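You operate a simulated robot arm through the tools that you are given. There is no shell and no other tool. Be economical: measure what you need, move in short steps, check, and stop when the job is done.

You run a simulated two-armed robot. Do the job below in one go: nothing can be reset, and whatever is moved stays where it is left.

TASK
Take the big grey cap and put it on top of the medium carton on the top shelf of the left rack. Then put the small grey cap from the green table on the green book on the top shelf of the left rack. Then take the small bin marked "returns" from the fourth shelf from the bottom of the narrow rack and put it on the top shelf of the left rack. Do these in the order given.
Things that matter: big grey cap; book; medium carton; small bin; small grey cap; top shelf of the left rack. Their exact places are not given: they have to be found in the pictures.

Only the result counts: the job must be done as asked and must still hold three seconds after the hand-in. Knocking over, shifting, dropping, spilling or breaking anything else fails it. A push-on lid holds only when it is set on centred and level and pressed home; a screw cap is set on level and turned clockwise until tight.

THE ROBOT
Two 7-joint arms with two-finger parallel grippers on one trunk, on a base that drives. Base frame: it is fixed to the floor where the robot stands at the start and does not move with it; the origin is under the middle of the robot, x ahead of it, y to its left, z up; the surface under the hand at the start is at about z = 800. Lengths are in mm, angles in rad, forces in N, time in s.
The left shoulder is at the start at [70, 134, 1126], the right one opposite. With the tool pointing down near the work surface each hand reaches from about 100 to 640 mm from the robot's upright axis, wherever it stands, measured 20 degrees to its own side. Places, roughly: book [-1250, -1500, 1000]; medium carton [-250, -1500, 1000]; small bin [750, 1250, 1250]; top shelf of the left rack [-700, -1400, 1100]. Payload 1.57 kg a hand.
The TCP of each hand is the grasp point between the finger pads, 30 mm short of the fingertips. In the tool frame z runs along the fingers and y along their closing line. Largest opening 80 mm; finger width 17, thickness 12; the body of the gripper, 40 by 82 mm, starts 80 mm behind the TCP.
Orientation is that of the tool frame in the base frame, as a unit quaternion [x, y, z, w]. With the fingers straight down and closing along the base's y, the tool's x points along the base's -x, its y along +y and its z along -z.

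THE INTERFACE
- The arms move only by the tool drive_tool. It takes "left_rows", "right_rows" or both (then of equal length, played together; a hand with none holds still); each is text: rows parted by semicolons, each of 7 numbers parted by spaces: the shift along the tool's x, y, z in cm, then the turn, a rotation vector about the tool's x, y, z in rad, then the closure in counts, from 0 (fully open) to 255 (shut). In form: dx dy dz ax ay az grip; .... A call has 1 to 8 rows; each row shifts and turns the commanded pose from where the row before left it, along the tool's axes as they then stand. A row lasts 0.2 s, in which the tool goes at most 50 mm and 0.15 rad; a call with a longer step from one row to the next is refused whole, and so is a gripper value outside its range. A pose out of reach is approached as far as the arm can. The call stops where the force on the tool passes 40 N (or 10 N more than at its start, if that is more) or the arm is blocked; 0.2 s more then pass. Each finger travels about 153 mm/s and halts on what it meets, pressing with about 43 N; the grip force reading is that of the motor and also rises with nothing between the fingers. The clock runs only during rows and for 0.2 s after the last one: add rows that do not move to give the fingers time. It gives the time, the measured TCP pose, the force on the tool (base axes), the opening and the grip force at its end, in the units of the frame above (readings bear some noise), with the torque about the TCP (base axes, N m) and any sound that the robot's microphone picked up.
- Cameras (640 x 400 px; columns grow to the right, rows downward): "scene" is now at [129.7, 25.8, 1341.9]; the picture's right is [0.29, -0.96, 0.00], its down [-0.65, -0.20, -0.73] and it looks along [0.70, 0.21, -0.68] (base axes); focal length 283 px, centre (320, 200). "left" rides on the left gripper at [72, 7, -122] in its tool frame; the picture's right is [-0.09, 1.00, 0.00], its down [-0.84, -0.08, -0.54] and it looks along [-0.54, -0.05, 0.84] (tool axes); focal length 238 px, centre (320, 200). "right" rides on the right gripper at [72, -7, -122] in its tool frame; the picture's right is [0.09, 1.00, 0.00], its down [-0.84, 0.08, -0.54] and it looks along [-0.54, 0.05, 0.84] (tool axes); focal length 238 px, centre (320, 200).
- grab_frame(camera): a new picture of that camera. It takes no simulated time.
- raise_lower(by): slides the trunk up (or, below 0, down) by that many mm; the arms and the scene camera ride with it, the base frame stays. It gives what a move gives, with no picture.
- base_move(legs): drives the robot by 1 to 6 legs, each [ahead, left, turn to the left] in mm, mm and rad, along the robot's own axes; the way and the turn of a leg run together, so that a leg with both is an arc; at most 1500 mm and 3.142 rad a leg. The arms and the cameras ride along, it lands a little off, and it stops where it bumps. It gives what a move gives.
- head_to(pan, tilt): turns the head with the scene camera to pan (to the left, within 1.501 rad either way) and tilt (down, from -0.506 to 1.204), counted from straight ahead of the robot. It gives what a move gives.
- pixel_to_xyz(camera, pixels): for up to 12 pixels [column, row] of the newest picture of that camera ("zoom" is the newest enlarged one), the place [x, y, z] in the base frame of the surface seen there, good to about 2 mm. It takes no simulated time.
- zoom(camera, box): a new picture of the part [left, top, right, bottom] of that camera's present view, enlarged. It takes no simulated time.
- hand_in(): hands the job in; it is judged then, once.

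Keep the steps short. Do not move on a guess: measure, check each grasp and each placing, and mend mistakes. In all there are 110 turns and 92 pictures (those below and enlarged ones count). Leave the grippers open and the arms clear of the work at the hand-in unless told otherwise, and finish with a single line.

The tools are called after "Emit:" as name(argument=value, ...) on one line, values as JSON. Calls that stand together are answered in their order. drive_tool: Moves the arms, as the interface text tells. Its arguments: {"type":"object","properties":{"left_rows":{"type":"string"},"right_rows":{"type":"string"}},"required":[]} The other tools are called the same way: raise_lower (by) slides the trunk up or down; base_move (legs) drives the base; head_to (pan, tilt) turns the head that bears the scene camera; grab_frame (camera) takes a picture; pixel_to_xyz (camera, pixels) gives the place of the surface under pixels of a picture; zoom (camera, box) takes an enlarged picture of a part of a camera's view; hand_in () hands the job in.

At the start:

```text
clock: 0.0
left_tool_pos: [411.5, 365.7, 1101.4]
left_tool_rot: [0.0, 1.0, 0.0, 0.0]
left_contact_force: [-0.2, 0.3, -0.3]
left_torque: [0.0, -0.01, -0.02]
left_finger_gap: 80.0
left_grip_force: 0.1
right_tool_pos: [454.3, -71.4, 1011.0]
right_tool_rot: [0.0, 1.0, 0.0, 0.0]
right_contact_force: [0.6, -0.2, -0.6]
right_torque: [-0.01, -0.01, 0.01]
right_finger_gap: 80.1
right_grip_force: 0.0
trunk travel left (down, up): [-700.0, 240.0]
robot x, y, heading: [-1.4, 3.9, 0.001]
head pan, tilt: [0.297, 0.752]
```

scene: 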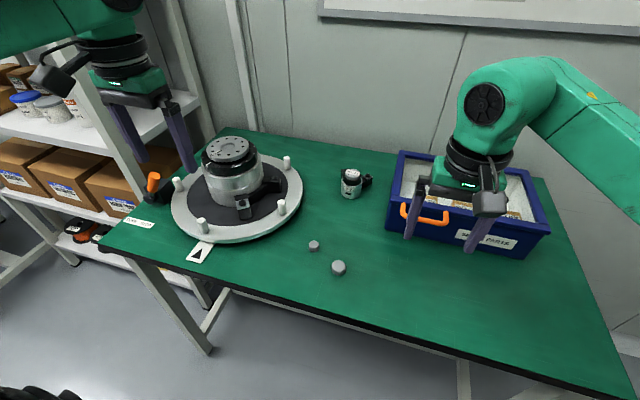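
right: 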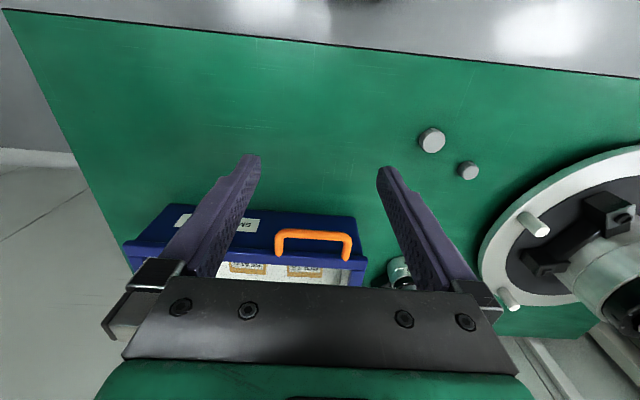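
left: 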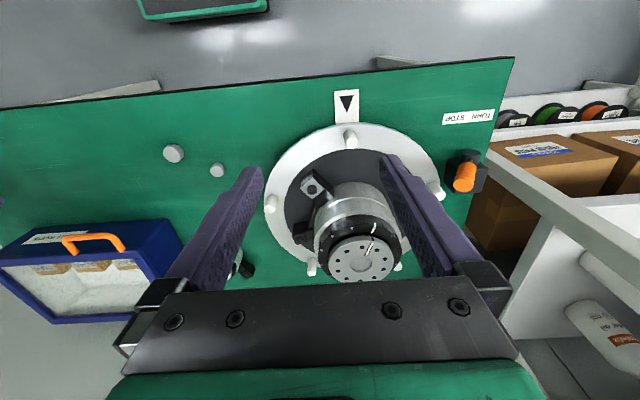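

I see two grey caps on the green table, one near (338,268) and a smaller one near (314,245). I'll zoom in on them.

Emit:
zoom(camera="scene", box=[270, 220, 382, 290])

Emit:
pixel_to_xyz(camera="scene", pixels=[[338, 265], [314, 243], [330, 290], [300, 260], [350, 190], [440, 215], [270, 200]])

```text
5.71 times, centred on (326, 255) of scene
```

zoom: 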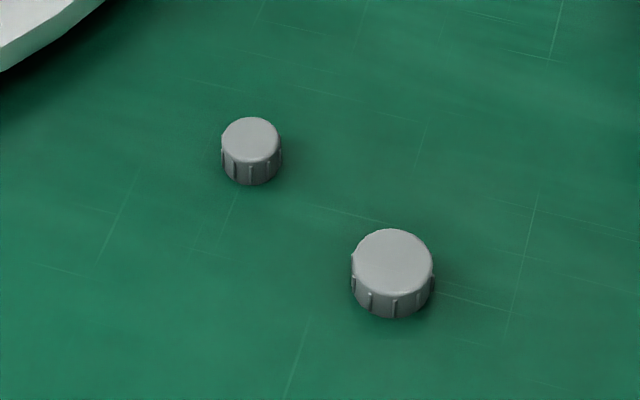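

```text
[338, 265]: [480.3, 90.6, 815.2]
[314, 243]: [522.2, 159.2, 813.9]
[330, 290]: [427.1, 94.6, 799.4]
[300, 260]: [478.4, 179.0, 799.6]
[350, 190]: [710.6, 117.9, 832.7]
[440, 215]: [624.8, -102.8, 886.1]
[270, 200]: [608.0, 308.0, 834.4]
```

Emit:
pixel_to_xyz(camera="zoom", pixels=[[392, 260], [356, 258], [429, 262], [392, 234], [392, 288], [251, 139], [226, 139], [277, 139], [251, 120], [251, 157]])

Emit:
zoom(camera="left", box=[140, 120, 268, 200])

```text
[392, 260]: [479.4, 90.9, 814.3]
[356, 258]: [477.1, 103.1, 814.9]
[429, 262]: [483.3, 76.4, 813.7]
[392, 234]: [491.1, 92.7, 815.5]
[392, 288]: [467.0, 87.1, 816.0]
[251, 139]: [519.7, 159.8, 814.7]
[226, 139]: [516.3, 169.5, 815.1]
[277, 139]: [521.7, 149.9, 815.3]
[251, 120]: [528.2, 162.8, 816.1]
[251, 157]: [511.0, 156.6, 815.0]
```

```text
5.00 times, centred on (204, 160) of left
```

zoom: 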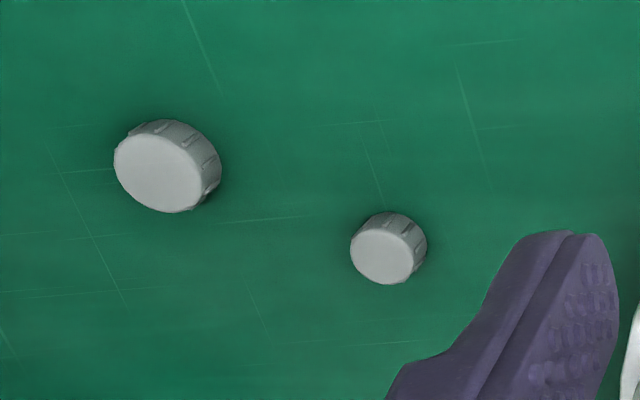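

Measured: big cap centre about (479.5, 90), small cap centre about (519.5, 159.5), both with tops at 815. I'll take the right hand over the big cap and down to about z=880, then check.

Emit:
drive_tool(right_rows="-0.63 4.03 0 0 0 0 0; -0.63 4.03 0 0 0 0 0; -0.63 4.03 0 0 0 0 0; -0.63 4.03 0 0 0 0 0; 0 0 4.3 0 0 0 40; 0 0 4.3 0 0 0 60; 0 0 4.3 0 0 0 60; 0 0 0 0 0 0 60")

Emit:
grab_frame(camera="right")

```text
clock: 1.8
left_tool_pos: [411.3, 365.0, 1101.6]
left_tool_rot: [0.0, 1.0, 0.001, 0.001]
left_contact_force: [-0.7, -0.7, -1.1]
left_torque: [0.03, 0.0, 0.02]
left_finger_gap: 80.0
left_grip_force: 0.2
right_tool_pos: [480.4, 90.9, 882.1]
right_tool_rot: [-0.001, 1.0, 0.0, 0.0]
right_contact_force: [-0.3, 0.6, -0.2]
right_torque: [-0.03, -0.01, -0.01]
right_finger_gap: 61.4
right_grip_force: 0.0
trunk travel left (down, up): [-700.0, 240.0]
robot x, y, heading: [-3.1, 3.4, 0.0]
head pan, tilt: [0.297, 0.752]
```

```text
86 pictures are left
```

right: 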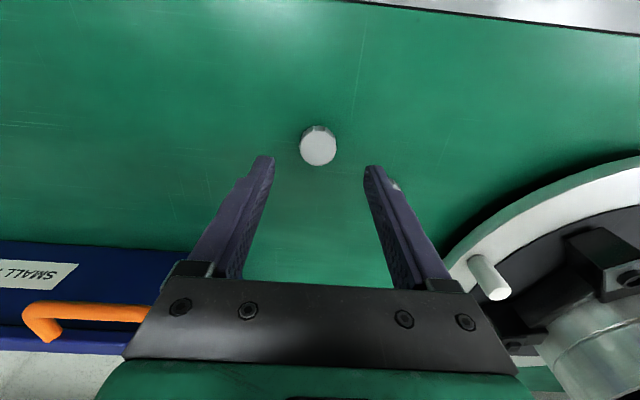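

Emit:
pixel_to_xyz(camera="right", pixels=[[318, 148], [302, 148], [336, 148], [318, 164], [318, 136], [390, 168], [265, 158], [450, 245]])

Emit:
zoom(camera="right", box=[240, 90, 464, 230])

```text
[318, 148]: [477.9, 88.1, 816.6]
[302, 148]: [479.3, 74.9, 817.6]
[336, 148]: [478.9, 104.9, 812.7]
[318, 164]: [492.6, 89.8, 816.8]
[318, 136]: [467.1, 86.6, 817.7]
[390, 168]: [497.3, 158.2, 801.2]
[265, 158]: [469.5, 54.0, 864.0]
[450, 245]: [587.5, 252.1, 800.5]
```

```text
2.86 times, centred on (352, 160) of right
```

zoom: 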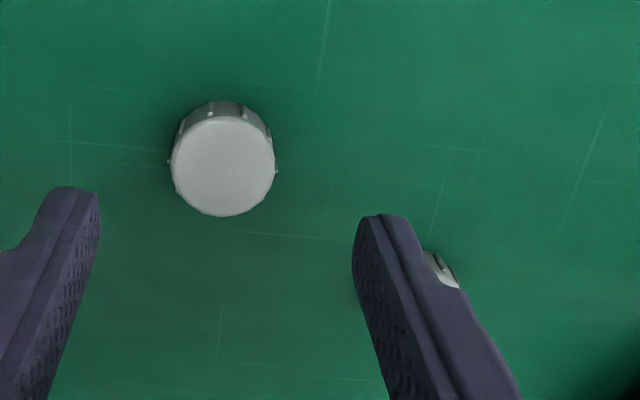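

Cap is centred under the hand at about (479.5, 89.5), and the small cap sits clear behind the right finger. I'll lower 49 mm and close.

Emit:
drive_tool(right_rows="0 -0.1 2.5 0 0 0 60; 0 0 2.3 0 0 0 60; 0 0 0 0 0 0 60; 0 0 0 0 0 0 255; 0 0 0 0 0 0 255; 0 0 0 0 0 0 255")

```text
clock: 3.2
left_tool_pos: [411.5, 365.2, 1100.1]
left_tool_rot: [0.0, 1.0, -0.001, 0.001]
left_contact_force: [0.0, 0.4, -0.3]
left_torque: [-0.01, -0.01, -0.02]
left_finger_gap: 80.0
left_grip_force: 0.1
right_tool_pos: [480.1, 89.5, 835.7]
right_tool_rot: [0.0, 1.0, 0.0, 0.001]
right_contact_force: [-0.3, 0.2, -0.1]
right_torque: [0.02, 0.0, 0.0]
right_finger_gap: 27.8
right_grip_force: 37.8
trunk travel left (down, up): [-700.0, 240.0]
robot x, y, heading: [-2.9, 2.3, 0.007]
head pan, tilt: [0.297, 0.752]
```

Gripped: gap 27.8 mm, force 38 N. I'll lift and take the right hand back to its own side.

Emit:
drive_tool(right_rows="0 0 -3 0 0 0 255; 0 0 -5 0 0 0 255; 0 0 -5 0 0 0 255; 0 0 -5 0 0 0 255; 1 -4.5 0 0 0 0 255; 2 -4.5 0 0 0 0 255; 2 -4.5 0 0 0 0 255; 2 -4.5 0 0 0 0 255")

Emit:
grab_frame(camera="right")

Emit:
grab_frame(camera="scene")

```text
clock: 5.0
left_tool_pos: [409.8, 363.8, 1102.3]
left_tool_rot: [0.0, 1.0, 0.002, 0.001]
left_contact_force: [-0.4, 0.3, 0.8]
left_torque: [0.04, 0.0, -0.02]
left_finger_gap: 80.1
left_grip_force: 0.1
right_tool_pos: [409.9, -94.1, 1014.9]
right_tool_rot: [0.001, 1.0, 0.0, 0.001]
right_contact_force: [-0.1, 0.9, -0.1]
right_torque: [0.01, 0.02, 0.0]
right_finger_gap: 27.8
right_grip_force: 38.0
trunk travel left (down, up): [-700.0, 240.0]
robot x, y, heading: [-0.5, -1.3, -0.001]
head pan, tilt: [0.297, 0.752]
```

```text
84 pictures are left
```

right: 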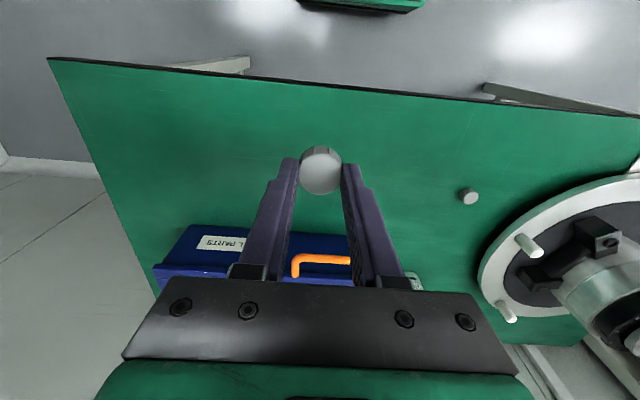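

```text
83 pictures are left
```

scene: 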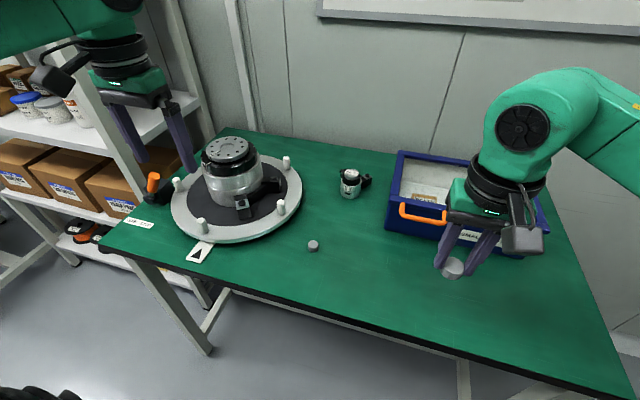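

The cap is held level. Next the left hand goes over the small cap. I'll check the turntable's edge and posts near it first.

Emit:
pixel_to_xyz(camera="scene", pixels=[[281, 203], [290, 210], [297, 198], [287, 160], [255, 150], [228, 150], [313, 243], [245, 243], [202, 221]])

Emit:
drive_tool(left_rows="-2.19 -4.09 0 0 0 0 0; -2.19 -4.09 0 0 0 0 0; -2.19 -4.09 0 0 0 0 0; -2.19 -4.09 0 0 0 0 0; -2.19 -4.09 0 0 0 0 60; 0 0 4 0 0 0 60; 0 0 4 0 0 0 60; 0 0 0 0 0 0 60")

Emit:
grab_frame(camera="left")

```text
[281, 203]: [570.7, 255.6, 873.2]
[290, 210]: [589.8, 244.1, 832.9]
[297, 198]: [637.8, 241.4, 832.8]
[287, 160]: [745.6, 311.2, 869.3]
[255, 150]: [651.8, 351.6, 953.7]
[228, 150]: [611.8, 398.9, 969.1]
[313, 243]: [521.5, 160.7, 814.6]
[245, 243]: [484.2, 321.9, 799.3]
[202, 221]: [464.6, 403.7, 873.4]
```

```text
clock: 6.8
left_tool_pos: [517.4, 162.3, 1018.6]
left_tool_rot: [0.0, 1.0, -0.001, 0.0]
left_contact_force: [-0.2, -0.1, 0.0]
left_torque: [0.01, -0.01, -0.02]
left_finger_gap: 61.1
left_grip_force: 0.0
left hand out of reach, approached as far as the arm can: row 5
right_tool_pos: [410.5, -90.2, 1014.5]
right_tool_rot: [0.0, 1.0, 0.001, 0.0]
right_contact_force: [-1.0, 1.1, -0.3]
right_torque: [-0.01, -0.01, -0.01]
right_finger_gap: 27.9
right_grip_force: 37.8
trunk travel left (down, up): [-700.0, 240.0]
robot x, y, heading: [0.0, -3.8, -0.005]
head pan, tilt: [0.297, 0.752]
```

```text
82 pictures are left
```

left: 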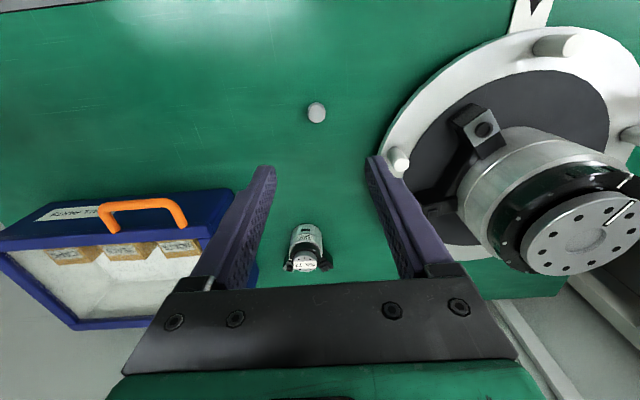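

Emit:
drive_tool(left_rows="-0.1 -0.1 4.5 0 0 0 60; -0.1 -0.1 4.5 0 0 0 60; 0 0 4 0 0 0 60; 0 0 0 0 0 0 60")

Emit:
zoom(camera="left", box=[200, 60, 424, 200])

Emit:
pixel_to_xyz(camera="zoom", pixels=[[320, 200], [340, 240], [300, 240], [360, 220], [340, 260]])

```text
clock: 7.8
left_tool_pos: [514.8, 163.2, 890.3]
left_tool_rot: [0.001, 1.0, 0.0, 0.001]
left_contact_force: [-0.3, -0.2, 0.1]
left_torque: [-0.03, 0.03, 0.0]
left_finger_gap: 61.1
left_grip_force: 0.0
left hand out of reach, approached as far as the arm can: row 3
right_tool_pos: [410.9, -91.4, 1015.1]
right_tool_rot: [0.0, 1.0, 0.001, 0.0]
right_contact_force: [-1.1, 0.5, -1.3]
right_torque: [-0.01, -0.02, 0.0]
right_finger_gap: 28.0
right_grip_force: 38.5
trunk travel left (down, up): [-700.0, 240.0]
robot x, y, heading: [-3.3, -2.5, 0.005]
head pan, tilt: [0.297, 0.752]
```

```text
2.86 times, centred on (312, 130) of left
```

zoom: 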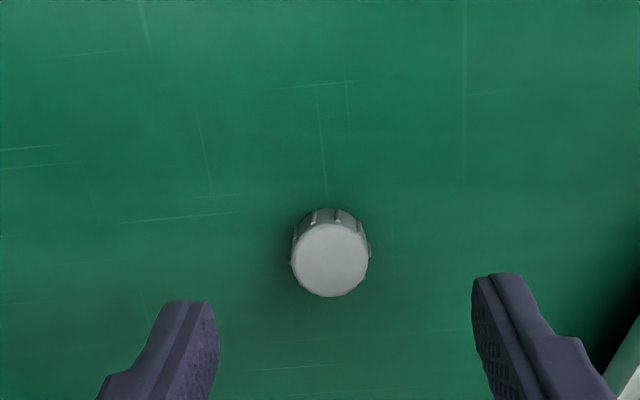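

```text
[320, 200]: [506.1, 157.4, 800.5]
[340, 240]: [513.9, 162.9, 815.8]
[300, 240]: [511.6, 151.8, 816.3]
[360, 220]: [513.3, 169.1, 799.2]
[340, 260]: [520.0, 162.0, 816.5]
```

The hand is short of reach by a few mm. I'll lower the trunk 30 mm, which brings the shoulder nearer, then correct.

Emit:
raise_lower(by=-30)

Emit:
drive_tool(left_rows="-0.5 -0.3 0 0 0 0 60; 0 0 0 0 0 0 60")

```text
clock: 8.6
left_tool_pos: [514.4, 162.5, 860.0]
left_tool_rot: [-0.001, 1.0, 0.0, 0.002]
left_contact_force: [-0.2, -0.7, -0.8]
left_torque: [-0.01, -0.01, 0.01]
left_finger_gap: 61.3
left_grip_force: 0.0
right_tool_pos: [410.4, -90.5, 983.6]
right_tool_rot: [0.0, 1.0, 0.0, -0.001]
right_contact_force: [-0.2, 0.7, -1.1]
right_torque: [-0.02, 0.02, -0.01]
right_finger_gap: 27.5
right_grip_force: 38.2
trunk travel left (down, up): [-670.0, 270.0]
robot x, y, heading: [1.9, -3.2, -0.003]
head pan, tilt: [0.297, 0.752]
```

```text
clock: 9.2
left_tool_pos: [515.1, 163.0, 860.6]
left_tool_rot: [-0.001, 1.0, 0.0, 0.002]
left_contact_force: [0.6, -0.3, 0.4]
left_torque: [0.01, -0.02, 0.01]
left_finger_gap: 61.4
left_grip_force: 0.1
left hand out of reach, approached as far as the arm can: row 1
right_tool_pos: [411.2, -90.6, 984.3]
right_tool_rot: [0.001, 1.0, 0.0, 0.0]
right_contact_force: [0.4, -0.3, 0.3]
right_torque: [0.02, 0.02, 0.02]
right_finger_gap: 27.8
right_grip_force: 38.2
trunk travel left (down, up): [-670.0, 270.0]
robot x, y, heading: [-1.3, 2.4, -0.007]
head pan, tilt: [0.297, 0.752]
```

The offset is only about 4 mm. The pads (±8.5 mm) still span the cap's centreline, so I'll lower with the trunk by 25 mm and close.

Emit:
raise_lower(by=-25)

Emit:
drive_tool(left_rows="-0.3 -0.3 0 0 0 0 60; 0 0 0 0 0 0 60; 0 0 0 0 0 0 255; 0 0 0 0 0 0 255; 0 0 0 0 0 0 255")

Emit:
zoom(camera="left", box=[200, 60, 424, 200])

```text
clock: 9.9
left_tool_pos: [514.7, 163.7, 836.3]
left_tool_rot: [0.0, 1.0, 0.0, 0.001]
left_contact_force: [0.5, 0.2, 0.9]
left_torque: [0.05, -0.01, -0.03]
left_finger_gap: 61.2
left_grip_force: 0.1
right_tool_pos: [410.2, -91.3, 959.3]
right_tool_rot: [0.001, 1.0, 0.0, 0.0]
right_contact_force: [-0.4, 0.6, 0.2]
right_torque: [-0.01, -0.02, 0.01]
right_finger_gap: 27.6
right_grip_force: 37.4
trunk travel left (down, up): [-645.0, 295.0]
robot x, y, heading: [2.8, 0.4, -0.004]
head pan, tilt: [0.297, 0.752]
```

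```text
clock: 11.1
left_tool_pos: [515.5, 163.3, 835.3]
left_tool_rot: [-0.001, 1.0, 0.0, 0.001]
left_contact_force: [-1.0, 0.7, -0.8]
left_torque: [0.02, -0.01, 0.03]
left_finger_gap: 19.2
left_grip_force: 33.0
left hand out of reach, approached as far as the arm can: row 1
right_tool_pos: [410.3, -91.3, 958.5]
right_tool_rot: [0.0, 1.0, 0.001, 0.0]
right_contact_force: [-0.5, 0.0, -0.2]
right_torque: [-0.02, -0.04, 0.0]
right_finger_gap: 27.8
right_grip_force: 38.0
trunk travel left (down, up): [-645.0, 295.0]
robot x, y, heading: [0.7, 1.2, 0.003]
head pan, tilt: [0.297, 0.752]
```

```text
2.86 times, centred on (312, 130) of left
```

zoom: 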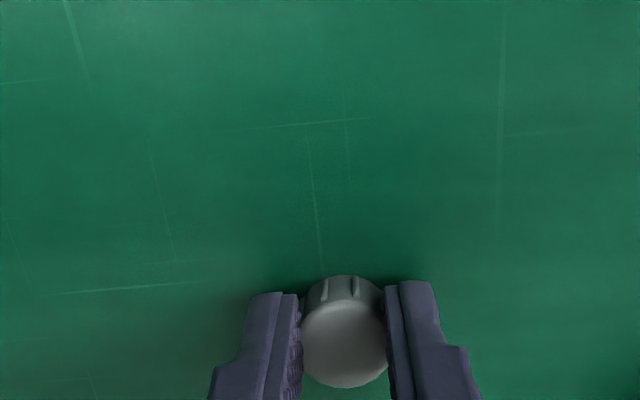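

The small cap is gripped (gap 19.2 mm, 33 N). I'll lift with the trunk, then pull the left hand up and back.

Emit:
raise_lower(by=150)

Emit:
drive_tool(left_rows="3 1 -2 0 0 0 255; 4 1 -2 0 0 0 255; 4 1 -2 0 0 0 255; 4 1 -2 0 0 0 255; 0 0 0 0 0 0 255", right_rows="3 -1 0 0 0 0 255; 3 -1 0 0 0 0 255; 3 -1 0 0 0 0 255; 0 0 0 0 0 0 255; 0 0 0 0 0 0 255")

Emit:
head_to(pan=-1.4, tilt=0.4)

Emit:
grab_frame(camera="scene")

Emit:
grab_frame(camera="left")

```text
clock: 12.8
left_tool_pos: [514.9, 164.8, 984.9]
left_tool_rot: [0.0, 1.0, 0.0, 0.001]
left_contact_force: [0.3, 0.3, -0.2]
left_torque: [0.03, 0.03, 0.01]
left_finger_gap: 18.9
left_grip_force: 32.8
right_tool_pos: [410.8, -91.1, 1109.6]
right_tool_rot: [0.0, 1.0, 0.001, 0.0]
right_contact_force: [0.0, -0.1, -0.8]
right_torque: [-0.04, -0.01, 0.0]
right_finger_gap: 27.8
right_grip_force: 37.5
trunk travel left (down, up): [-795.0, 145.0]
robot x, y, heading: [-1.2, 4.0, 0.002]
head pan, tilt: [0.297, 0.752]
```

```text
clock: 14.0
left_tool_pos: [365.3, 204.3, 1062.9]
left_tool_rot: [0.0, 1.0, 0.0, 0.0]
left_contact_force: [0.2, -0.4, -0.3]
left_torque: [0.0, 0.04, 0.0]
left_finger_gap: 18.9
left_grip_force: 33.2
right_tool_pos: [319.9, -121.1, 1108.5]
right_tool_rot: [0.0, 1.0, 0.0, -0.001]
right_contact_force: [-0.3, -0.1, -0.4]
right_torque: [0.02, 0.0, 0.02]
right_finger_gap: 27.8
right_grip_force: 38.0
trunk travel left (down, up): [-795.0, 145.0]
robot x, y, heading: [0.8, -1.5, -0.002]
head pan, tilt: [0.297, 0.752]
```

```text
clock: 15.7
left_tool_pos: [365.3, 203.6, 1064.8]
left_tool_rot: [0.0, 1.0, 0.001, 0.001]
left_contact_force: [-0.1, -0.5, -0.1]
left_torque: [-0.03, 0.02, 0.0]
left_finger_gap: 19.0
left_grip_force: 32.9
right_tool_pos: [320.6, -120.8, 1109.0]
right_tool_rot: [0.0, 1.0, 0.001, 0.0]
right_contact_force: [0.7, 0.1, -0.3]
right_torque: [0.02, 0.01, 0.01]
right_finger_gap: 27.8
right_grip_force: 38.3
trunk travel left (down, up): [-795.0, 145.0]
robot x, y, heading: [1.8, 1.8, 0.003]
head pan, tilt: [-1.4, 0.4]
```

```text
79 pictures are left
```

scene: 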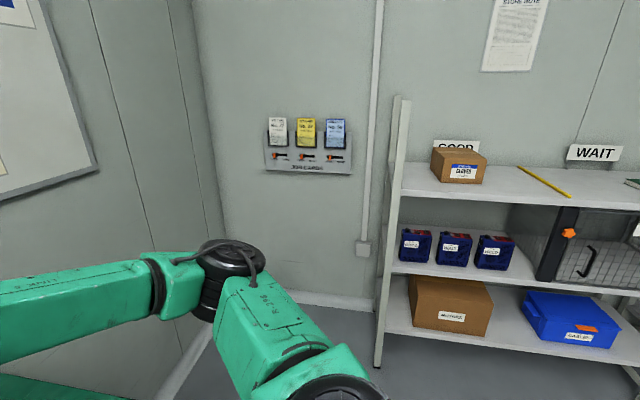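

```text
78 pictures are left
```

left: 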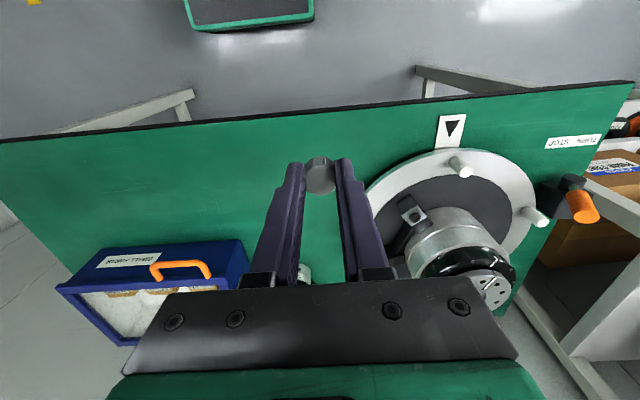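

I see the left rack on the robot's right side (y negative) with signs and a note. I'll read the note and measure the rack before driving.

Emit:
pixel_to_xyz(camera="scene", pixels=[[460, 155], [470, 180], [545, 182], [632, 183], [600, 190], [520, 190], [400, 120], [590, 155], [390, 185]])

Emit:
zoom(camera="scene", box=[400, 0, 640, 150])

Emit:
zoom(camera="scene", box=[250, 100, 490, 250])

```text
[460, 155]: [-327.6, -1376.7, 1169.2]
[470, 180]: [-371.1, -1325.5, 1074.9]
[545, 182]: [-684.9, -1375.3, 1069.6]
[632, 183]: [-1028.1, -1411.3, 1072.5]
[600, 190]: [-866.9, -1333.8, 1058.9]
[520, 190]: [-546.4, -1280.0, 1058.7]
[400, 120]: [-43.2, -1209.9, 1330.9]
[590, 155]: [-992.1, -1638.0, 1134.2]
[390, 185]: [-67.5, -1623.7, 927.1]
```

```text
2.67 times, centred on (520, 75) of scene
```

zoom: 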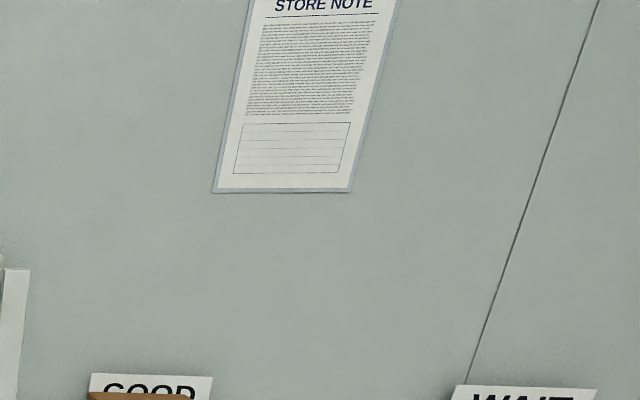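

```text
2.67 times, centred on (370, 175) of scene
```

zoom: 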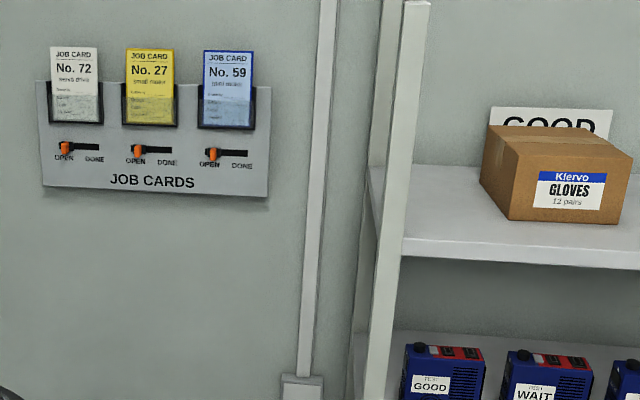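

The shelf surface is at z≈1059 and the carton's top at about 1169. I'll turn right to face the rack and look.

Emit:
base_move(legs=[[-60, 0, 0], [0, 0, -1.571]])

Emit:
head_to(pan=-0.5, tilt=0.45)

Emit:
grab_frame(camera="scene")

```text
clock: 20.5
left_tool_pos: [147.0, -363.4, 1064.7]
left_tool_rot: [0.704, 0.71, -0.001, 0.001]
left_contact_force: [0.5, -0.2, 0.3]
left_torque: [0.04, 0.0, -0.01]
left_finger_gap: 19.0
left_grip_force: 33.2
right_tool_pos: [-177.8, -321.4, 1109.7]
right_tool_rot: [0.704, 0.71, 0.0, 0.0]
right_contact_force: [-0.6, 0.7, -0.8]
right_torque: [0.01, -0.01, 0.02]
right_finger_gap: 27.5
right_grip_force: 38.1
trunk travel left (down, up): [-795.0, 145.0]
robot x, y, heading: [-56.5, 0.7, -1.561]
head pan, tilt: [-1.4, 0.4]
```

```text
clock: 21.7
left_tool_pos: [146.6, -363.4, 1065.2]
left_tool_rot: [0.704, 0.71, -0.002, 0.001]
left_contact_force: [-0.1, 0.2, 0.7]
left_torque: [-0.01, 0.01, 0.01]
left_finger_gap: 19.0
left_grip_force: 33.2
right_tool_pos: [-177.7, -321.7, 1109.9]
right_tool_rot: [0.704, 0.71, 0.0, 0.0]
right_contact_force: [0.2, -0.8, 0.2]
right_torque: [0.03, 0.07, 0.01]
right_finger_gap: 27.5
right_grip_force: 38.3
trunk travel left (down, up): [-795.0, 145.0]
robot x, y, heading: [-59.6, -3.7, -1.561]
head pan, tilt: [-0.499, 0.45]
```

```text
75 pictures are left
```

scene: 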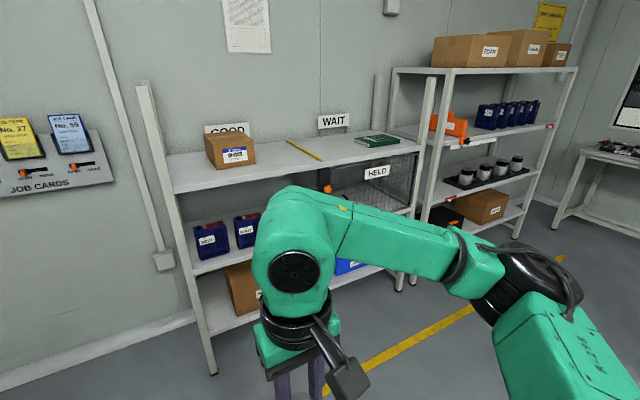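

The left rack's top shelf holds the GLOVES carton, a yellow stick and the green book. I'll drive toward the carton.

Emit:
base_move(legs=[[780, 0, 0], [0, -90, -0.01]])

Emit:
head_to(pan=-0.3, tilt=0.5)

Emit:
grab_frame(camera="scene")

Emit:
grab_frame(camera="right")

```text
clock: 26.6
left_tool_pos: [64.1, -1138.2, 1064.2]
left_tool_rot: [0.707, 0.707, -0.002, -0.001]
left_contact_force: [0.3, 1.2, -0.1]
left_torque: [0.01, 0.05, 0.0]
left_finger_gap: 18.8
left_grip_force: 33.0
right_tool_pos: [-261.0, -1093.1, 1109.7]
right_tool_rot: [0.707, 0.707, -0.001, -0.002]
right_contact_force: [0.2, -0.2, 0.9]
right_torque: [0.0, 0.02, 0.05]
right_finger_gap: 27.9
right_grip_force: 38.2
trunk travel left (down, up): [-795.0, 145.0]
robot x, y, heading: [-147.1, -772.5, -1.569]
head pan, tilt: [-0.499, 0.45]
```

```text
clock: 27.3
left_tool_pos: [60.4, -1137.9, 1065.2]
left_tool_rot: [0.707, 0.707, 0.0, 0.001]
left_contact_force: [-0.5, 0.4, 0.1]
left_torque: [-0.01, -0.02, 0.02]
left_finger_gap: 18.8
left_grip_force: 32.5
right_tool_pos: [-264.4, -1093.6, 1108.3]
right_tool_rot: [0.707, 0.707, 0.0, 0.001]
right_contact_force: [0.8, -0.1, -0.6]
right_torque: [0.01, -0.02, -0.02]
right_finger_gap: 27.8
right_grip_force: 38.5
trunk travel left (down, up): [-795.0, 145.0]
robot x, y, heading: [-144.7, -771.9, -1.573]
head pan, tilt: [-0.3, 0.499]
```

```text
74 pictures are left
```

scene: 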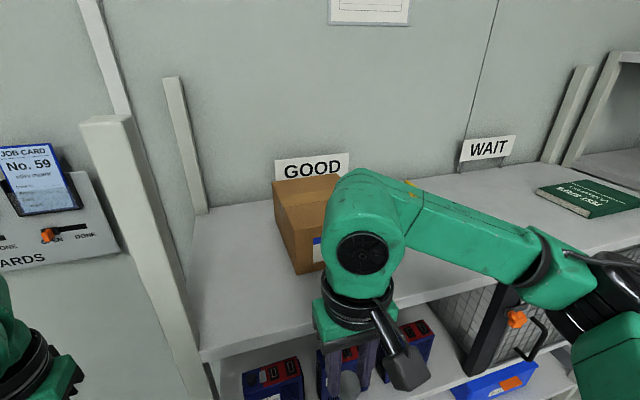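

```text
73 pictures are left
```

right: 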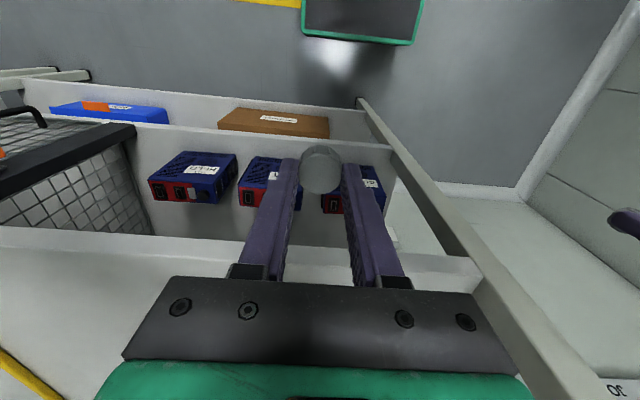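

Emit:
raise_lower(by=140)

Emit:
drive_tool(left_rows="4 0 0 0 0 0 255; 4 0 0 0 0 0 255; 4 0 0 0 0 0 255; 0 0 0 0 0 0 255; 0 0 0 0 0 0 255; 0 0 0 0 0 0 255", right_rows="3 -4.5 0 0 0 0 255; 3 -4.5 0 0 0 0 255; 0 -4.5 0 0 0 0 255; 0 -4.5 0 0 0 0 255; 0 0 0 0 0 0 255; 0 0 0 0 0 0 255")

Emit:
grab_frame(camera="scene")

```text
clock: 29.0
left_tool_pos: [60.9, -1139.4, 1204.3]
left_tool_rot: [0.707, 0.707, -0.002, 0.0]
left_contact_force: [0.2, 0.2, -0.7]
left_torque: [0.01, 0.01, 0.0]
left_finger_gap: 18.9
left_grip_force: 33.2
right_tool_pos: [-262.8, -1094.0, 1248.6]
right_tool_rot: [0.708, 0.707, 0.0, -0.001]
right_contact_force: [1.1, 0.1, -1.0]
right_torque: [0.03, 0.04, -0.01]
right_finger_gap: 27.9
right_grip_force: 38.6
trunk travel left (down, up): [-935.0, 5.0]
robot x, y, heading: [-145.5, -773.1, -1.571]
head pan, tilt: [-0.3, 0.499]
```

```text
refused: row 1 steps farther than a row can; nothing moved
```

```text
72 pictures are left
```

scene: 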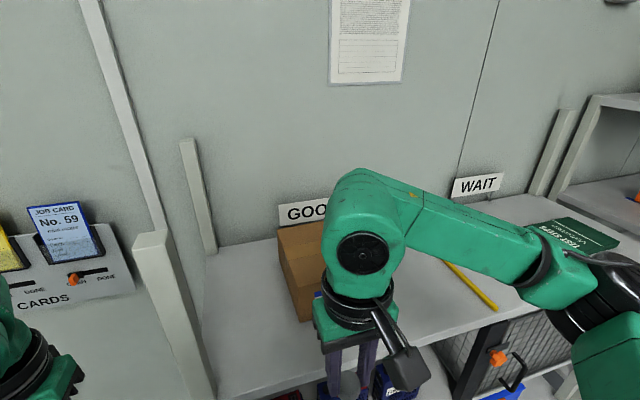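

Emit:
drive_tool(left_rows="4 0 0 0 0 0 255; 4 0 0 0 0 0 255; 4 0 0 0 0 0 255; 0 0 0 0 0 0 255; 0 0 0 0 0 0 255; 0 0 0 0 0 0 255", right_rows="2 -4 0 0 0 0 255; 2 -4 0 0 0 0 255; 2 -4 0 0 0 0 255; 0 -4 0 0 0 0 255; 0 -4 0 0 0 0 255; 0 0 0 0 0 0 255")

Emit:
grab_frame(camera="scene")

```text
clock: 30.4
left_tool_pos: [62.5, -1095.0, 1219.7]
left_tool_rot: [0.708, 0.707, -0.001, 0.001]
left_contact_force: [0.4, -0.2, 0.2]
left_torque: [0.01, 0.01, 0.0]
left_finger_gap: 19.0
left_grip_force: 33.3
left hand out of reach, approached as far as the arm can: row 1, 2, 3
right_tool_pos: [-466.0, -1034.9, 1250.0]
right_tool_rot: [0.707, 0.707, 0.001, 0.001]
right_contact_force: [0.9, -0.1, -1.1]
right_torque: [-0.02, 0.01, -0.01]
right_finger_gap: 27.6
right_grip_force: 38.2
trunk travel left (down, up): [-935.0, 5.0]
robot x, y, heading: [-141.0, -774.2, -1.573]
head pan, tilt: [-0.3, 0.499]
```

```text
71 pictures are left
```

scene: 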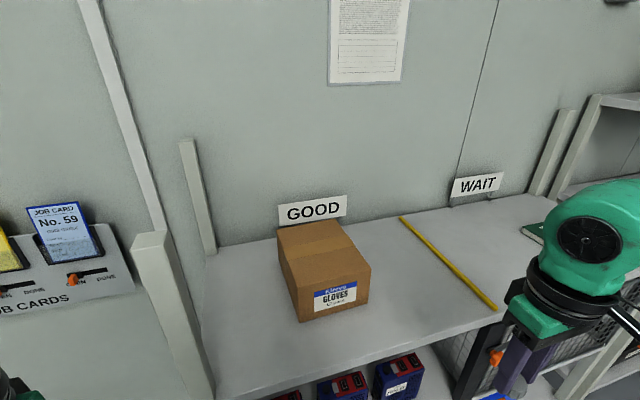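

Emit:
pixel_to_xyz(camera="scene", pixels=[[280, 235], [337, 222], [299, 292], [368, 268], [322, 254], [222, 300], [172, 250], [190, 150], [310, 330], [450, 265], [240, 385]])

```text
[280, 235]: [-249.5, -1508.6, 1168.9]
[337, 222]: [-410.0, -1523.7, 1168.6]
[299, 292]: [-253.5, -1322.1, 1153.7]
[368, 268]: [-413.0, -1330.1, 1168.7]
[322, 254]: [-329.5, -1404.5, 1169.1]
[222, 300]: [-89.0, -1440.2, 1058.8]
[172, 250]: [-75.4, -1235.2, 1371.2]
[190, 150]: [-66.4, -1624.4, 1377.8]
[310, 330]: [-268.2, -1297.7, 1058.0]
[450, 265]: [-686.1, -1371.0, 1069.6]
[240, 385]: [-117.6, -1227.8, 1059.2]
```

Carton: x from -413 to -250, y from -1525 to -1322, top at z≈1169, centre about (-331,-1420). I'll drive 100 mm ahead.

Emit:
base_move(legs=[[100, 0, 0]])

```text
clock: 31.5
left_tool_pos: [63.1, -1186.5, 1222.3]
left_tool_rot: [0.707, 0.707, -0.003, 0.004]
left_contact_force: [-1.3, 1.2, 0.2]
left_torque: [-0.01, 0.0, 0.01]
left_finger_gap: 19.0
left_grip_force: 33.2
right_tool_pos: [-464.8, -1126.7, 1250.6]
right_tool_rot: [0.707, 0.707, -0.003, 0.002]
right_contact_force: [-0.4, 0.4, 0.8]
right_torque: [-0.07, 0.01, -0.03]
right_finger_gap: 27.6
right_grip_force: 38.2
trunk travel left (down, up): [-935.0, 5.0]
robot x, y, heading: [-140.9, -875.0, -1.567]
head pan, tilt: [-0.3, 0.499]
```

Next the right hand goes over the carton at z=1250, so the cap's bottom is 45 mm above its top.

Emit:
drive_tool(right_rows="-3.9 1.86 0 0 0 0 255; -3.9 1.86 0 0 0 0 255; -3.9 1.86 0 0 0 0 255; -3.9 1.86 0 0 0 0 255; -3.9 1.86 0 0 0 0 255; -3.9 1.86 0 0 0 0 255; -3.9 1.86 0 0 0 0 255; 0 0 0 0 0 0 255")

Emit:
grab_frame(camera="right")

```text
clock: 33.3
left_tool_pos: [62.2, -1193.8, 1219.2]
left_tool_rot: [0.707, 0.707, -0.001, 0.001]
left_contact_force: [-0.2, 0.2, 0.0]
left_torque: [-0.01, -0.02, 0.02]
left_finger_gap: 19.0
left_grip_force: 32.9
right_tool_pos: [-333.5, -1407.8, 1251.1]
right_tool_rot: [0.707, 0.708, 0.0, -0.001]
right_contact_force: [0.2, -0.1, -1.0]
right_torque: [0.0, -0.02, -0.02]
right_finger_gap: 27.8
right_grip_force: 38.8
trunk travel left (down, up): [-935.0, 5.0]
robot x, y, heading: [-144.0, -874.5, -1.566]
head pan, tilt: [-0.3, 0.499]
```

```text
70 pictures are left
```

right: 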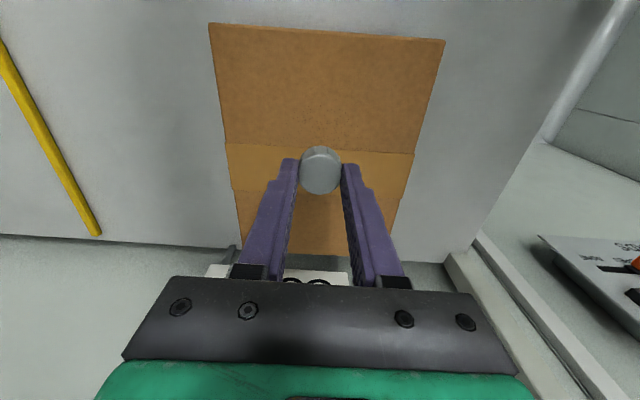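

Emit:
drive_tool(right_rows="0 0 2.5 0 0 0 255; 0 0 1.7 0 0 0 255; 0 0 0.2 0 0 0 255; 0 0 0 0 0 0 255")

Emit:
zoom(camera="right", box=[200, 60, 424, 200])

```text
clock: 34.3
left_tool_pos: [62.0, -1193.7, 1219.8]
left_tool_rot: [0.707, 0.707, 0.0, 0.001]
left_contact_force: [0.4, -0.2, -1.1]
left_torque: [0.01, 0.01, 0.0]
left_finger_gap: 19.1
left_grip_force: 33.2
right_tool_pos: [-332.8, -1407.9, 1206.5]
right_tool_rot: [0.707, 0.707, -0.001, -0.001]
right_contact_force: [0.4, 0.2, -0.4]
right_torque: [0.0, -0.01, 0.01]
right_finger_gap: 27.7
right_grip_force: 38.0
trunk travel left (down, up): [-935.0, 5.0]
robot x, y, heading: [-141.5, -868.9, -1.57]
head pan, tilt: [-0.3, 0.499]
```

```text
2.86 times, centred on (312, 130) of right
```

zoom: 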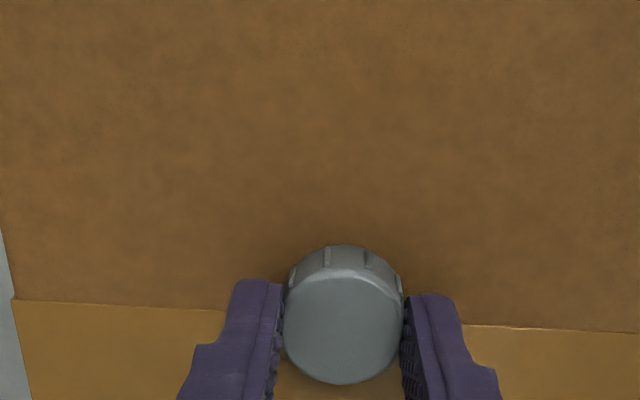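

Emit:
drive_tool(right_rows="0 0 0.1 0 0 0 255; 0 0 0.1 0 0 0 255; 0 0 0 0 0 0 255")

```text
clock: 35.1
left_tool_pos: [64.2, -1192.9, 1221.5]
left_tool_rot: [0.707, 0.707, -0.003, 0.0]
left_contact_force: [-0.7, 0.1, 0.5]
left_torque: [0.01, 0.01, -0.01]
left_finger_gap: 18.9
left_grip_force: 33.1
right_tool_pos: [-332.6, -1406.6, 1205.8]
right_tool_rot: [0.707, 0.707, 0.0, 0.001]
right_contact_force: [-0.3, -4.2, 13.8]
right_torque: [-0.17, 0.02, -0.05]
right_finger_gap: 27.8
right_grip_force: 38.1
trunk travel left (down, up): [-935.0, 5.0]
robot x, y, heading: [-142.2, -874.8, -1.575]
head pan, tilt: [-0.3, 0.499]
```

Contact: 14 N upward, so the cap rests on the carton. I'll open gently, then lift.

Emit:
drive_tool(right_rows="0 0 -0.05 0 0 0 255; 0 0 0 0 0 0 150; 0 0 0 0 0 0 60; 0 0 0 0 0 0 60; 0 0 -3 0 0 0 60; 0 0 -3 0 0 0 60; 0 0 0 0 0 0 60")

Emit:
grab_frame(camera="right")

```text
clock: 36.7
left_tool_pos: [62.6, -1193.7, 1219.8]
left_tool_rot: [0.707, 0.707, 0.0, 0.0]
left_contact_force: [-0.2, 0.3, -0.1]
left_torque: [0.01, 0.0, 0.02]
left_finger_gap: 18.9
left_grip_force: 33.2
right_tool_pos: [-333.6, -1406.6, 1265.7]
right_tool_rot: [0.708, 0.707, -0.001, 0.0]
right_contact_force: [0.1, -0.4, -0.5]
right_torque: [0.02, -0.02, 0.01]
right_finger_gap: 61.1
right_grip_force: 0.0
trunk travel left (down, up): [-935.0, 5.0]
robot x, y, heading: [-145.4, -872.9, -1.572]
head pan, tilt: [-0.3, 0.499]
```

```text
68 pictures are left
```

right: 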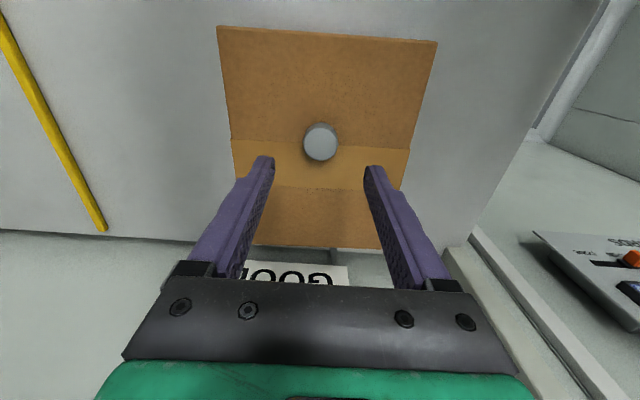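

The cap sits on the carton. I'll pull the right hand back, back the base off, and look at the book.

Emit:
drive_tool(right_rows="4 0 -0.5 0 0 0 60; 4.5 0 0 0 0 0 60; 4.5 0 0 0 0 0 60; 4.5 0 0 0 0 0 60; 4.5 0 0 0 0 0 60; 4.5 0 0 0 0 0 60; 0 0 0 0 0 0 60")

Emit:
base_move(legs=[[-180, 0, 0], [0, -850, 0]])

Emit:
head_to(pan=0.15, tilt=0.55)

Emit:
grab_frame(camera="scene")

```text
clock: 38.3
left_tool_pos: [62.4, -1195.7, 1220.0]
left_tool_rot: [0.707, 0.707, -0.001, 0.001]
left_contact_force: [0.0, -1.1, -0.1]
left_torque: [-0.02, 0.01, 0.0]
left_finger_gap: 19.0
left_grip_force: 33.0
right_tool_pos: [-332.7, -1142.8, 1269.4]
right_tool_rot: [0.707, 0.707, 0.001, 0.0]
right_contact_force: [-0.1, -0.3, -0.5]
right_torque: [0.02, 0.04, 0.0]
right_finger_gap: 61.3
right_grip_force: 0.1
trunk travel left (down, up): [-935.0, 5.0]
robot x, y, heading: [-143.5, -871.3, -1.567]
head pan, tilt: [-0.3, 0.499]
```

```text
clock: 44.0
left_tool_pos: [-787.4, -1012.7, 1220.6]
left_tool_rot: [0.706, 0.708, -0.001, 0.0]
left_contact_force: [0.0, 0.3, 0.2]
left_torque: [-0.02, 0.0, 0.01]
left_finger_gap: 18.6
left_grip_force: 32.7
right_tool_pos: [-1184.4, -962.2, 1271.6]
right_tool_rot: [0.706, 0.708, -0.001, 0.0]
right_contact_force: [0.1, -0.2, -0.7]
right_torque: [0.01, -0.02, -0.05]
right_finger_gap: 61.3
right_grip_force: 0.1
trunk travel left (down, up): [-935.0, 5.0]
robot x, y, heading: [-993.1, -688.3, -1.571]
head pan, tilt: [-0.3, 0.499]
```

```text
clock: 44.9
left_tool_pos: [-790.0, -1013.2, 1220.3]
left_tool_rot: [0.707, 0.707, -0.001, 0.0]
left_contact_force: [-0.4, -0.5, 0.0]
left_torque: [-0.01, 0.0, 0.02]
left_finger_gap: 18.8
left_grip_force: 32.9
right_tool_pos: [-1185.3, -961.8, 1270.3]
right_tool_rot: [0.706, 0.708, 0.0, 0.001]
right_contact_force: [-0.4, -0.3, -0.5]
right_torque: [0.0, 0.01, 0.01]
right_finger_gap: 61.3
right_grip_force: 0.0
trunk travel left (down, up): [-935.0, 5.0]
robot x, y, heading: [-996.7, -691.2, -1.568]
head pan, tilt: [0.15, 0.55]
```

```text
67 pictures are left
```

scene: 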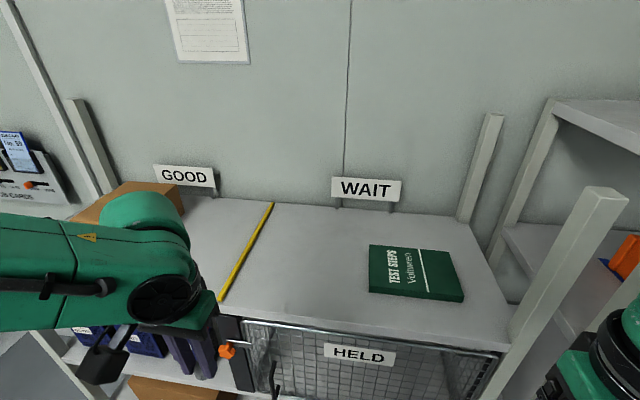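

Emit:
pixel_to_xyz(camera="scene", pixels=[[372, 247], [443, 251], [371, 290], [461, 299], [412, 272], [600, 195], [480, 330], [320, 260], [330, 318], [225, 290], [268, 210]])

```text
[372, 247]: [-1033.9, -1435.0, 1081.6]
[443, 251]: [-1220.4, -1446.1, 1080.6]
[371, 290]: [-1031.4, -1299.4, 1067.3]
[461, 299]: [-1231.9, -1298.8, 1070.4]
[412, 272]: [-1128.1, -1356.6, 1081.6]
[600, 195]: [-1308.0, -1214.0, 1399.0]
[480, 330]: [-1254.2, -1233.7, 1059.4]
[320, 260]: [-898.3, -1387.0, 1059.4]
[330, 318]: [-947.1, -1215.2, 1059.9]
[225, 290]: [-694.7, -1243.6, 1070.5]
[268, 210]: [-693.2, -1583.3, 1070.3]
```

The book's top is at z≈1081.5, x from -1231 to -1032, y from -1446 to -1300. I'll tuck the right hand back, then put the robot so the book is ahead and left of it.

Emit:
drive_tool(right_rows="3 2 0 0 0 0 60; 3 2 0 0 0 0 60; 0 0 0 0 0 0 60")

Emit:
base_move(legs=[[0, -265, 0], [180, 0, 0]])

Emit:
grab_frame(camera="scene")

```text
clock: 45.7
left_tool_pos: [-790.7, -1013.7, 1220.3]
left_tool_rot: [0.706, 0.708, -0.001, 0.001]
left_contact_force: [1.1, -0.1, 0.1]
left_torque: [-0.01, 0.03, 0.02]
left_finger_gap: 18.6
left_grip_force: 33.3
right_tool_pos: [-1144.7, -902.4, 1270.8]
right_tool_rot: [0.706, 0.708, 0.0, 0.001]
right_contact_force: [0.2, 0.3, 0.0]
right_torque: [0.02, -0.01, -0.02]
right_finger_gap: 61.2
right_grip_force: 0.0
trunk travel left (down, up): [-935.0, 5.0]
robot x, y, heading: [-996.1, -697.1, -1.571]
head pan, tilt: [0.15, 0.55]
```

```text
clock: 48.7
left_tool_pos: [-1052.1, -1188.3, 1221.2]
left_tool_rot: [0.706, 0.708, -0.002, 0.001]
left_contact_force: [-0.1, -0.1, 0.9]
left_torque: [0.0, 0.0, -0.01]
left_finger_gap: 18.9
left_grip_force: 33.3
right_tool_pos: [-1407.9, -1077.8, 1271.6]
right_tool_rot: [0.706, 0.709, -0.001, 0.0]
right_contact_force: [0.0, 0.4, 0.5]
right_torque: [-0.01, 0.01, 0.01]
right_finger_gap: 61.0
right_grip_force: 0.0
trunk travel left (down, up): [-935.0, 5.0]
robot x, y, heading: [-1259.4, -873.1, -1.569]
head pan, tilt: [0.15, 0.55]
```

```text
66 pictures are left
```

scene: 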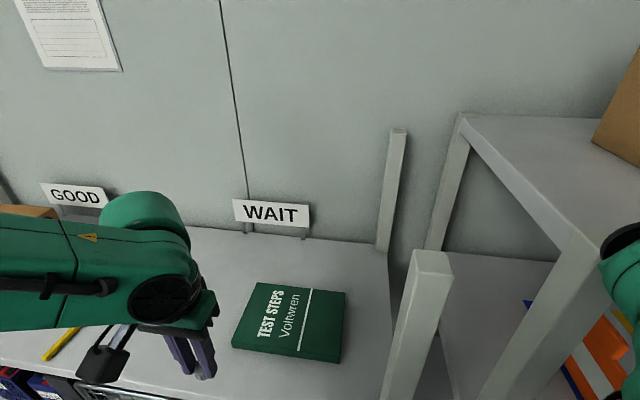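

Left hand over the book toward (-1120,-1355).

Emit:
drive_tool(left_rows="-4.2 -1.7 0 0 0 0 255; -4.2 -1.7 0 0 0 0 255; -4.2 -1.7 0 0 0 0 255; -4.2 -1.7 0 0 0 0 255; 0 0 3 0 0 0 255; 0 0 3 0 0 0 255; 0 0 0 0 0 0 255")

Emit:
grab_frame(camera="left")

```text
clock: 50.3
left_tool_pos: [-1120.6, -1361.7, 1160.0]
left_tool_rot: [0.706, 0.708, 0.0, 0.0]
left_contact_force: [0.5, -0.6, -0.8]
left_torque: [0.02, 0.02, -0.01]
left_finger_gap: 18.3
left_grip_force: 33.2
right_tool_pos: [-1408.4, -1083.3, 1270.9]
right_tool_rot: [0.705, 0.709, 0.0, 0.0]
right_contact_force: [0.5, -0.4, 0.1]
right_torque: [0.05, 0.02, 0.02]
right_finger_gap: 61.2
right_grip_force: 0.0
trunk travel left (down, up): [-935.0, 5.0]
robot x, y, heading: [-1258.0, -877.0, -1.567]
head pan, tilt: [0.15, 0.55]
```

```text
65 pictures are left
```

left: 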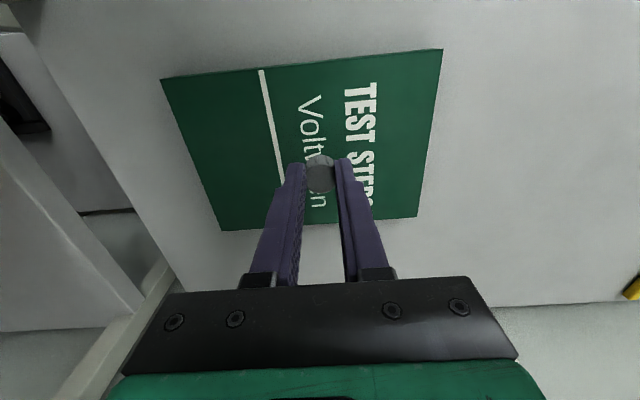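

Over the book. I'll lower to just above, then in 1 mm steps until contact.

Emit:
drive_tool(left_rows="0 0 2.5 0 0 0 255; 0 0 1.6 0 0 0 255; 0 0 0 0 0 0 255; 0 0 0 0 0 0 255")

Emit:
drive_tool(left_rows="0 0 0.1 0 0 0 255; 0 0 0.1 0 0 0 255; 0 0 0 0 0 0 255")

```text
clock: 51.3
left_tool_pos: [-1119.5, -1362.4, 1121.1]
left_tool_rot: [0.706, 0.708, -0.003, 0.001]
left_contact_force: [0.9, -1.0, 9.8]
left_torque: [-0.09, 0.0, 0.06]
left_finger_gap: 21.1
left_grip_force: 34.3
right_tool_pos: [-1408.0, -1081.5, 1271.8]
right_tool_rot: [0.706, 0.708, -0.001, 0.001]
right_contact_force: [0.2, -0.7, -0.3]
right_torque: [-0.04, 0.02, 0.0]
right_finger_gap: 61.1
right_grip_force: 0.1
trunk travel left (down, up): [-935.0, 5.0]
robot x, y, heading: [-1258.9, -873.7, -1.567]
head pan, tilt: [0.15, 0.55]
```

```text
clock: 52.1
left_tool_pos: [-1120.1, -1360.1, 1120.6]
left_tool_rot: [0.706, 0.708, -0.004, 0.002]
left_contact_force: [2.0, -5.2, 25.7]
left_torque: [-0.34, -0.06, 0.01]
left_finger_gap: 21.4
left_grip_force: 34.3
right_tool_pos: [-1408.8, -1079.2, 1271.7]
right_tool_rot: [0.706, 0.708, -0.001, 0.001]
right_contact_force: [0.0, 0.4, 0.2]
right_torque: [0.0, 0.02, 0.04]
right_finger_gap: 61.3
right_grip_force: 0.0
trunk travel left (down, up): [-935.0, 5.0]
robot x, y, heading: [-1260.8, -874.0, -1.568]
head pan, tilt: [0.15, 0.55]
```

Contact of 26 N; the cap seated level in the grip (gap back to 21.4). I'll ease up 1 mm, release, and lift.

Emit:
drive_tool(left_rows="0 0 -0.1 0 0 0 255; 0 0 0 0 0 0 180; 0 0 0 0 0 0 80; 0 0 0 0 0 0 60; 0 0 -3 0 0 0 60; 0 0 -4 0 0 0 60; 0 0 0 0 0 0 60")

Emit:
grab_frame(camera="left")

```text
clock: 53.7
left_tool_pos: [-1119.7, -1361.0, 1189.3]
left_tool_rot: [0.706, 0.708, -0.001, 0.0]
left_contact_force: [-0.2, -0.2, 0.1]
left_torque: [-0.02, 0.02, 0.0]
left_finger_gap: 61.0
left_grip_force: 0.1
right_tool_pos: [-1408.3, -1082.5, 1270.5]
right_tool_rot: [0.706, 0.709, 0.001, 0.0]
right_contact_force: [0.4, -0.4, -0.4]
right_torque: [0.0, -0.01, -0.02]
right_finger_gap: 61.0
right_grip_force: 0.1
trunk travel left (down, up): [-935.0, 5.0]
robot x, y, heading: [-1257.0, -871.7, -1.565]
head pan, tilt: [0.15, 0.55]
```

```text
64 pictures are left
```

left: 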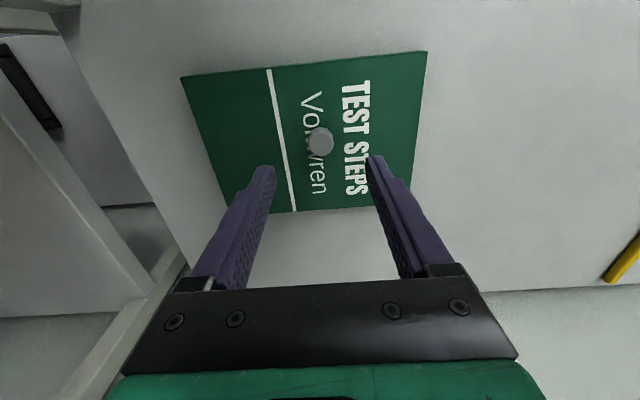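

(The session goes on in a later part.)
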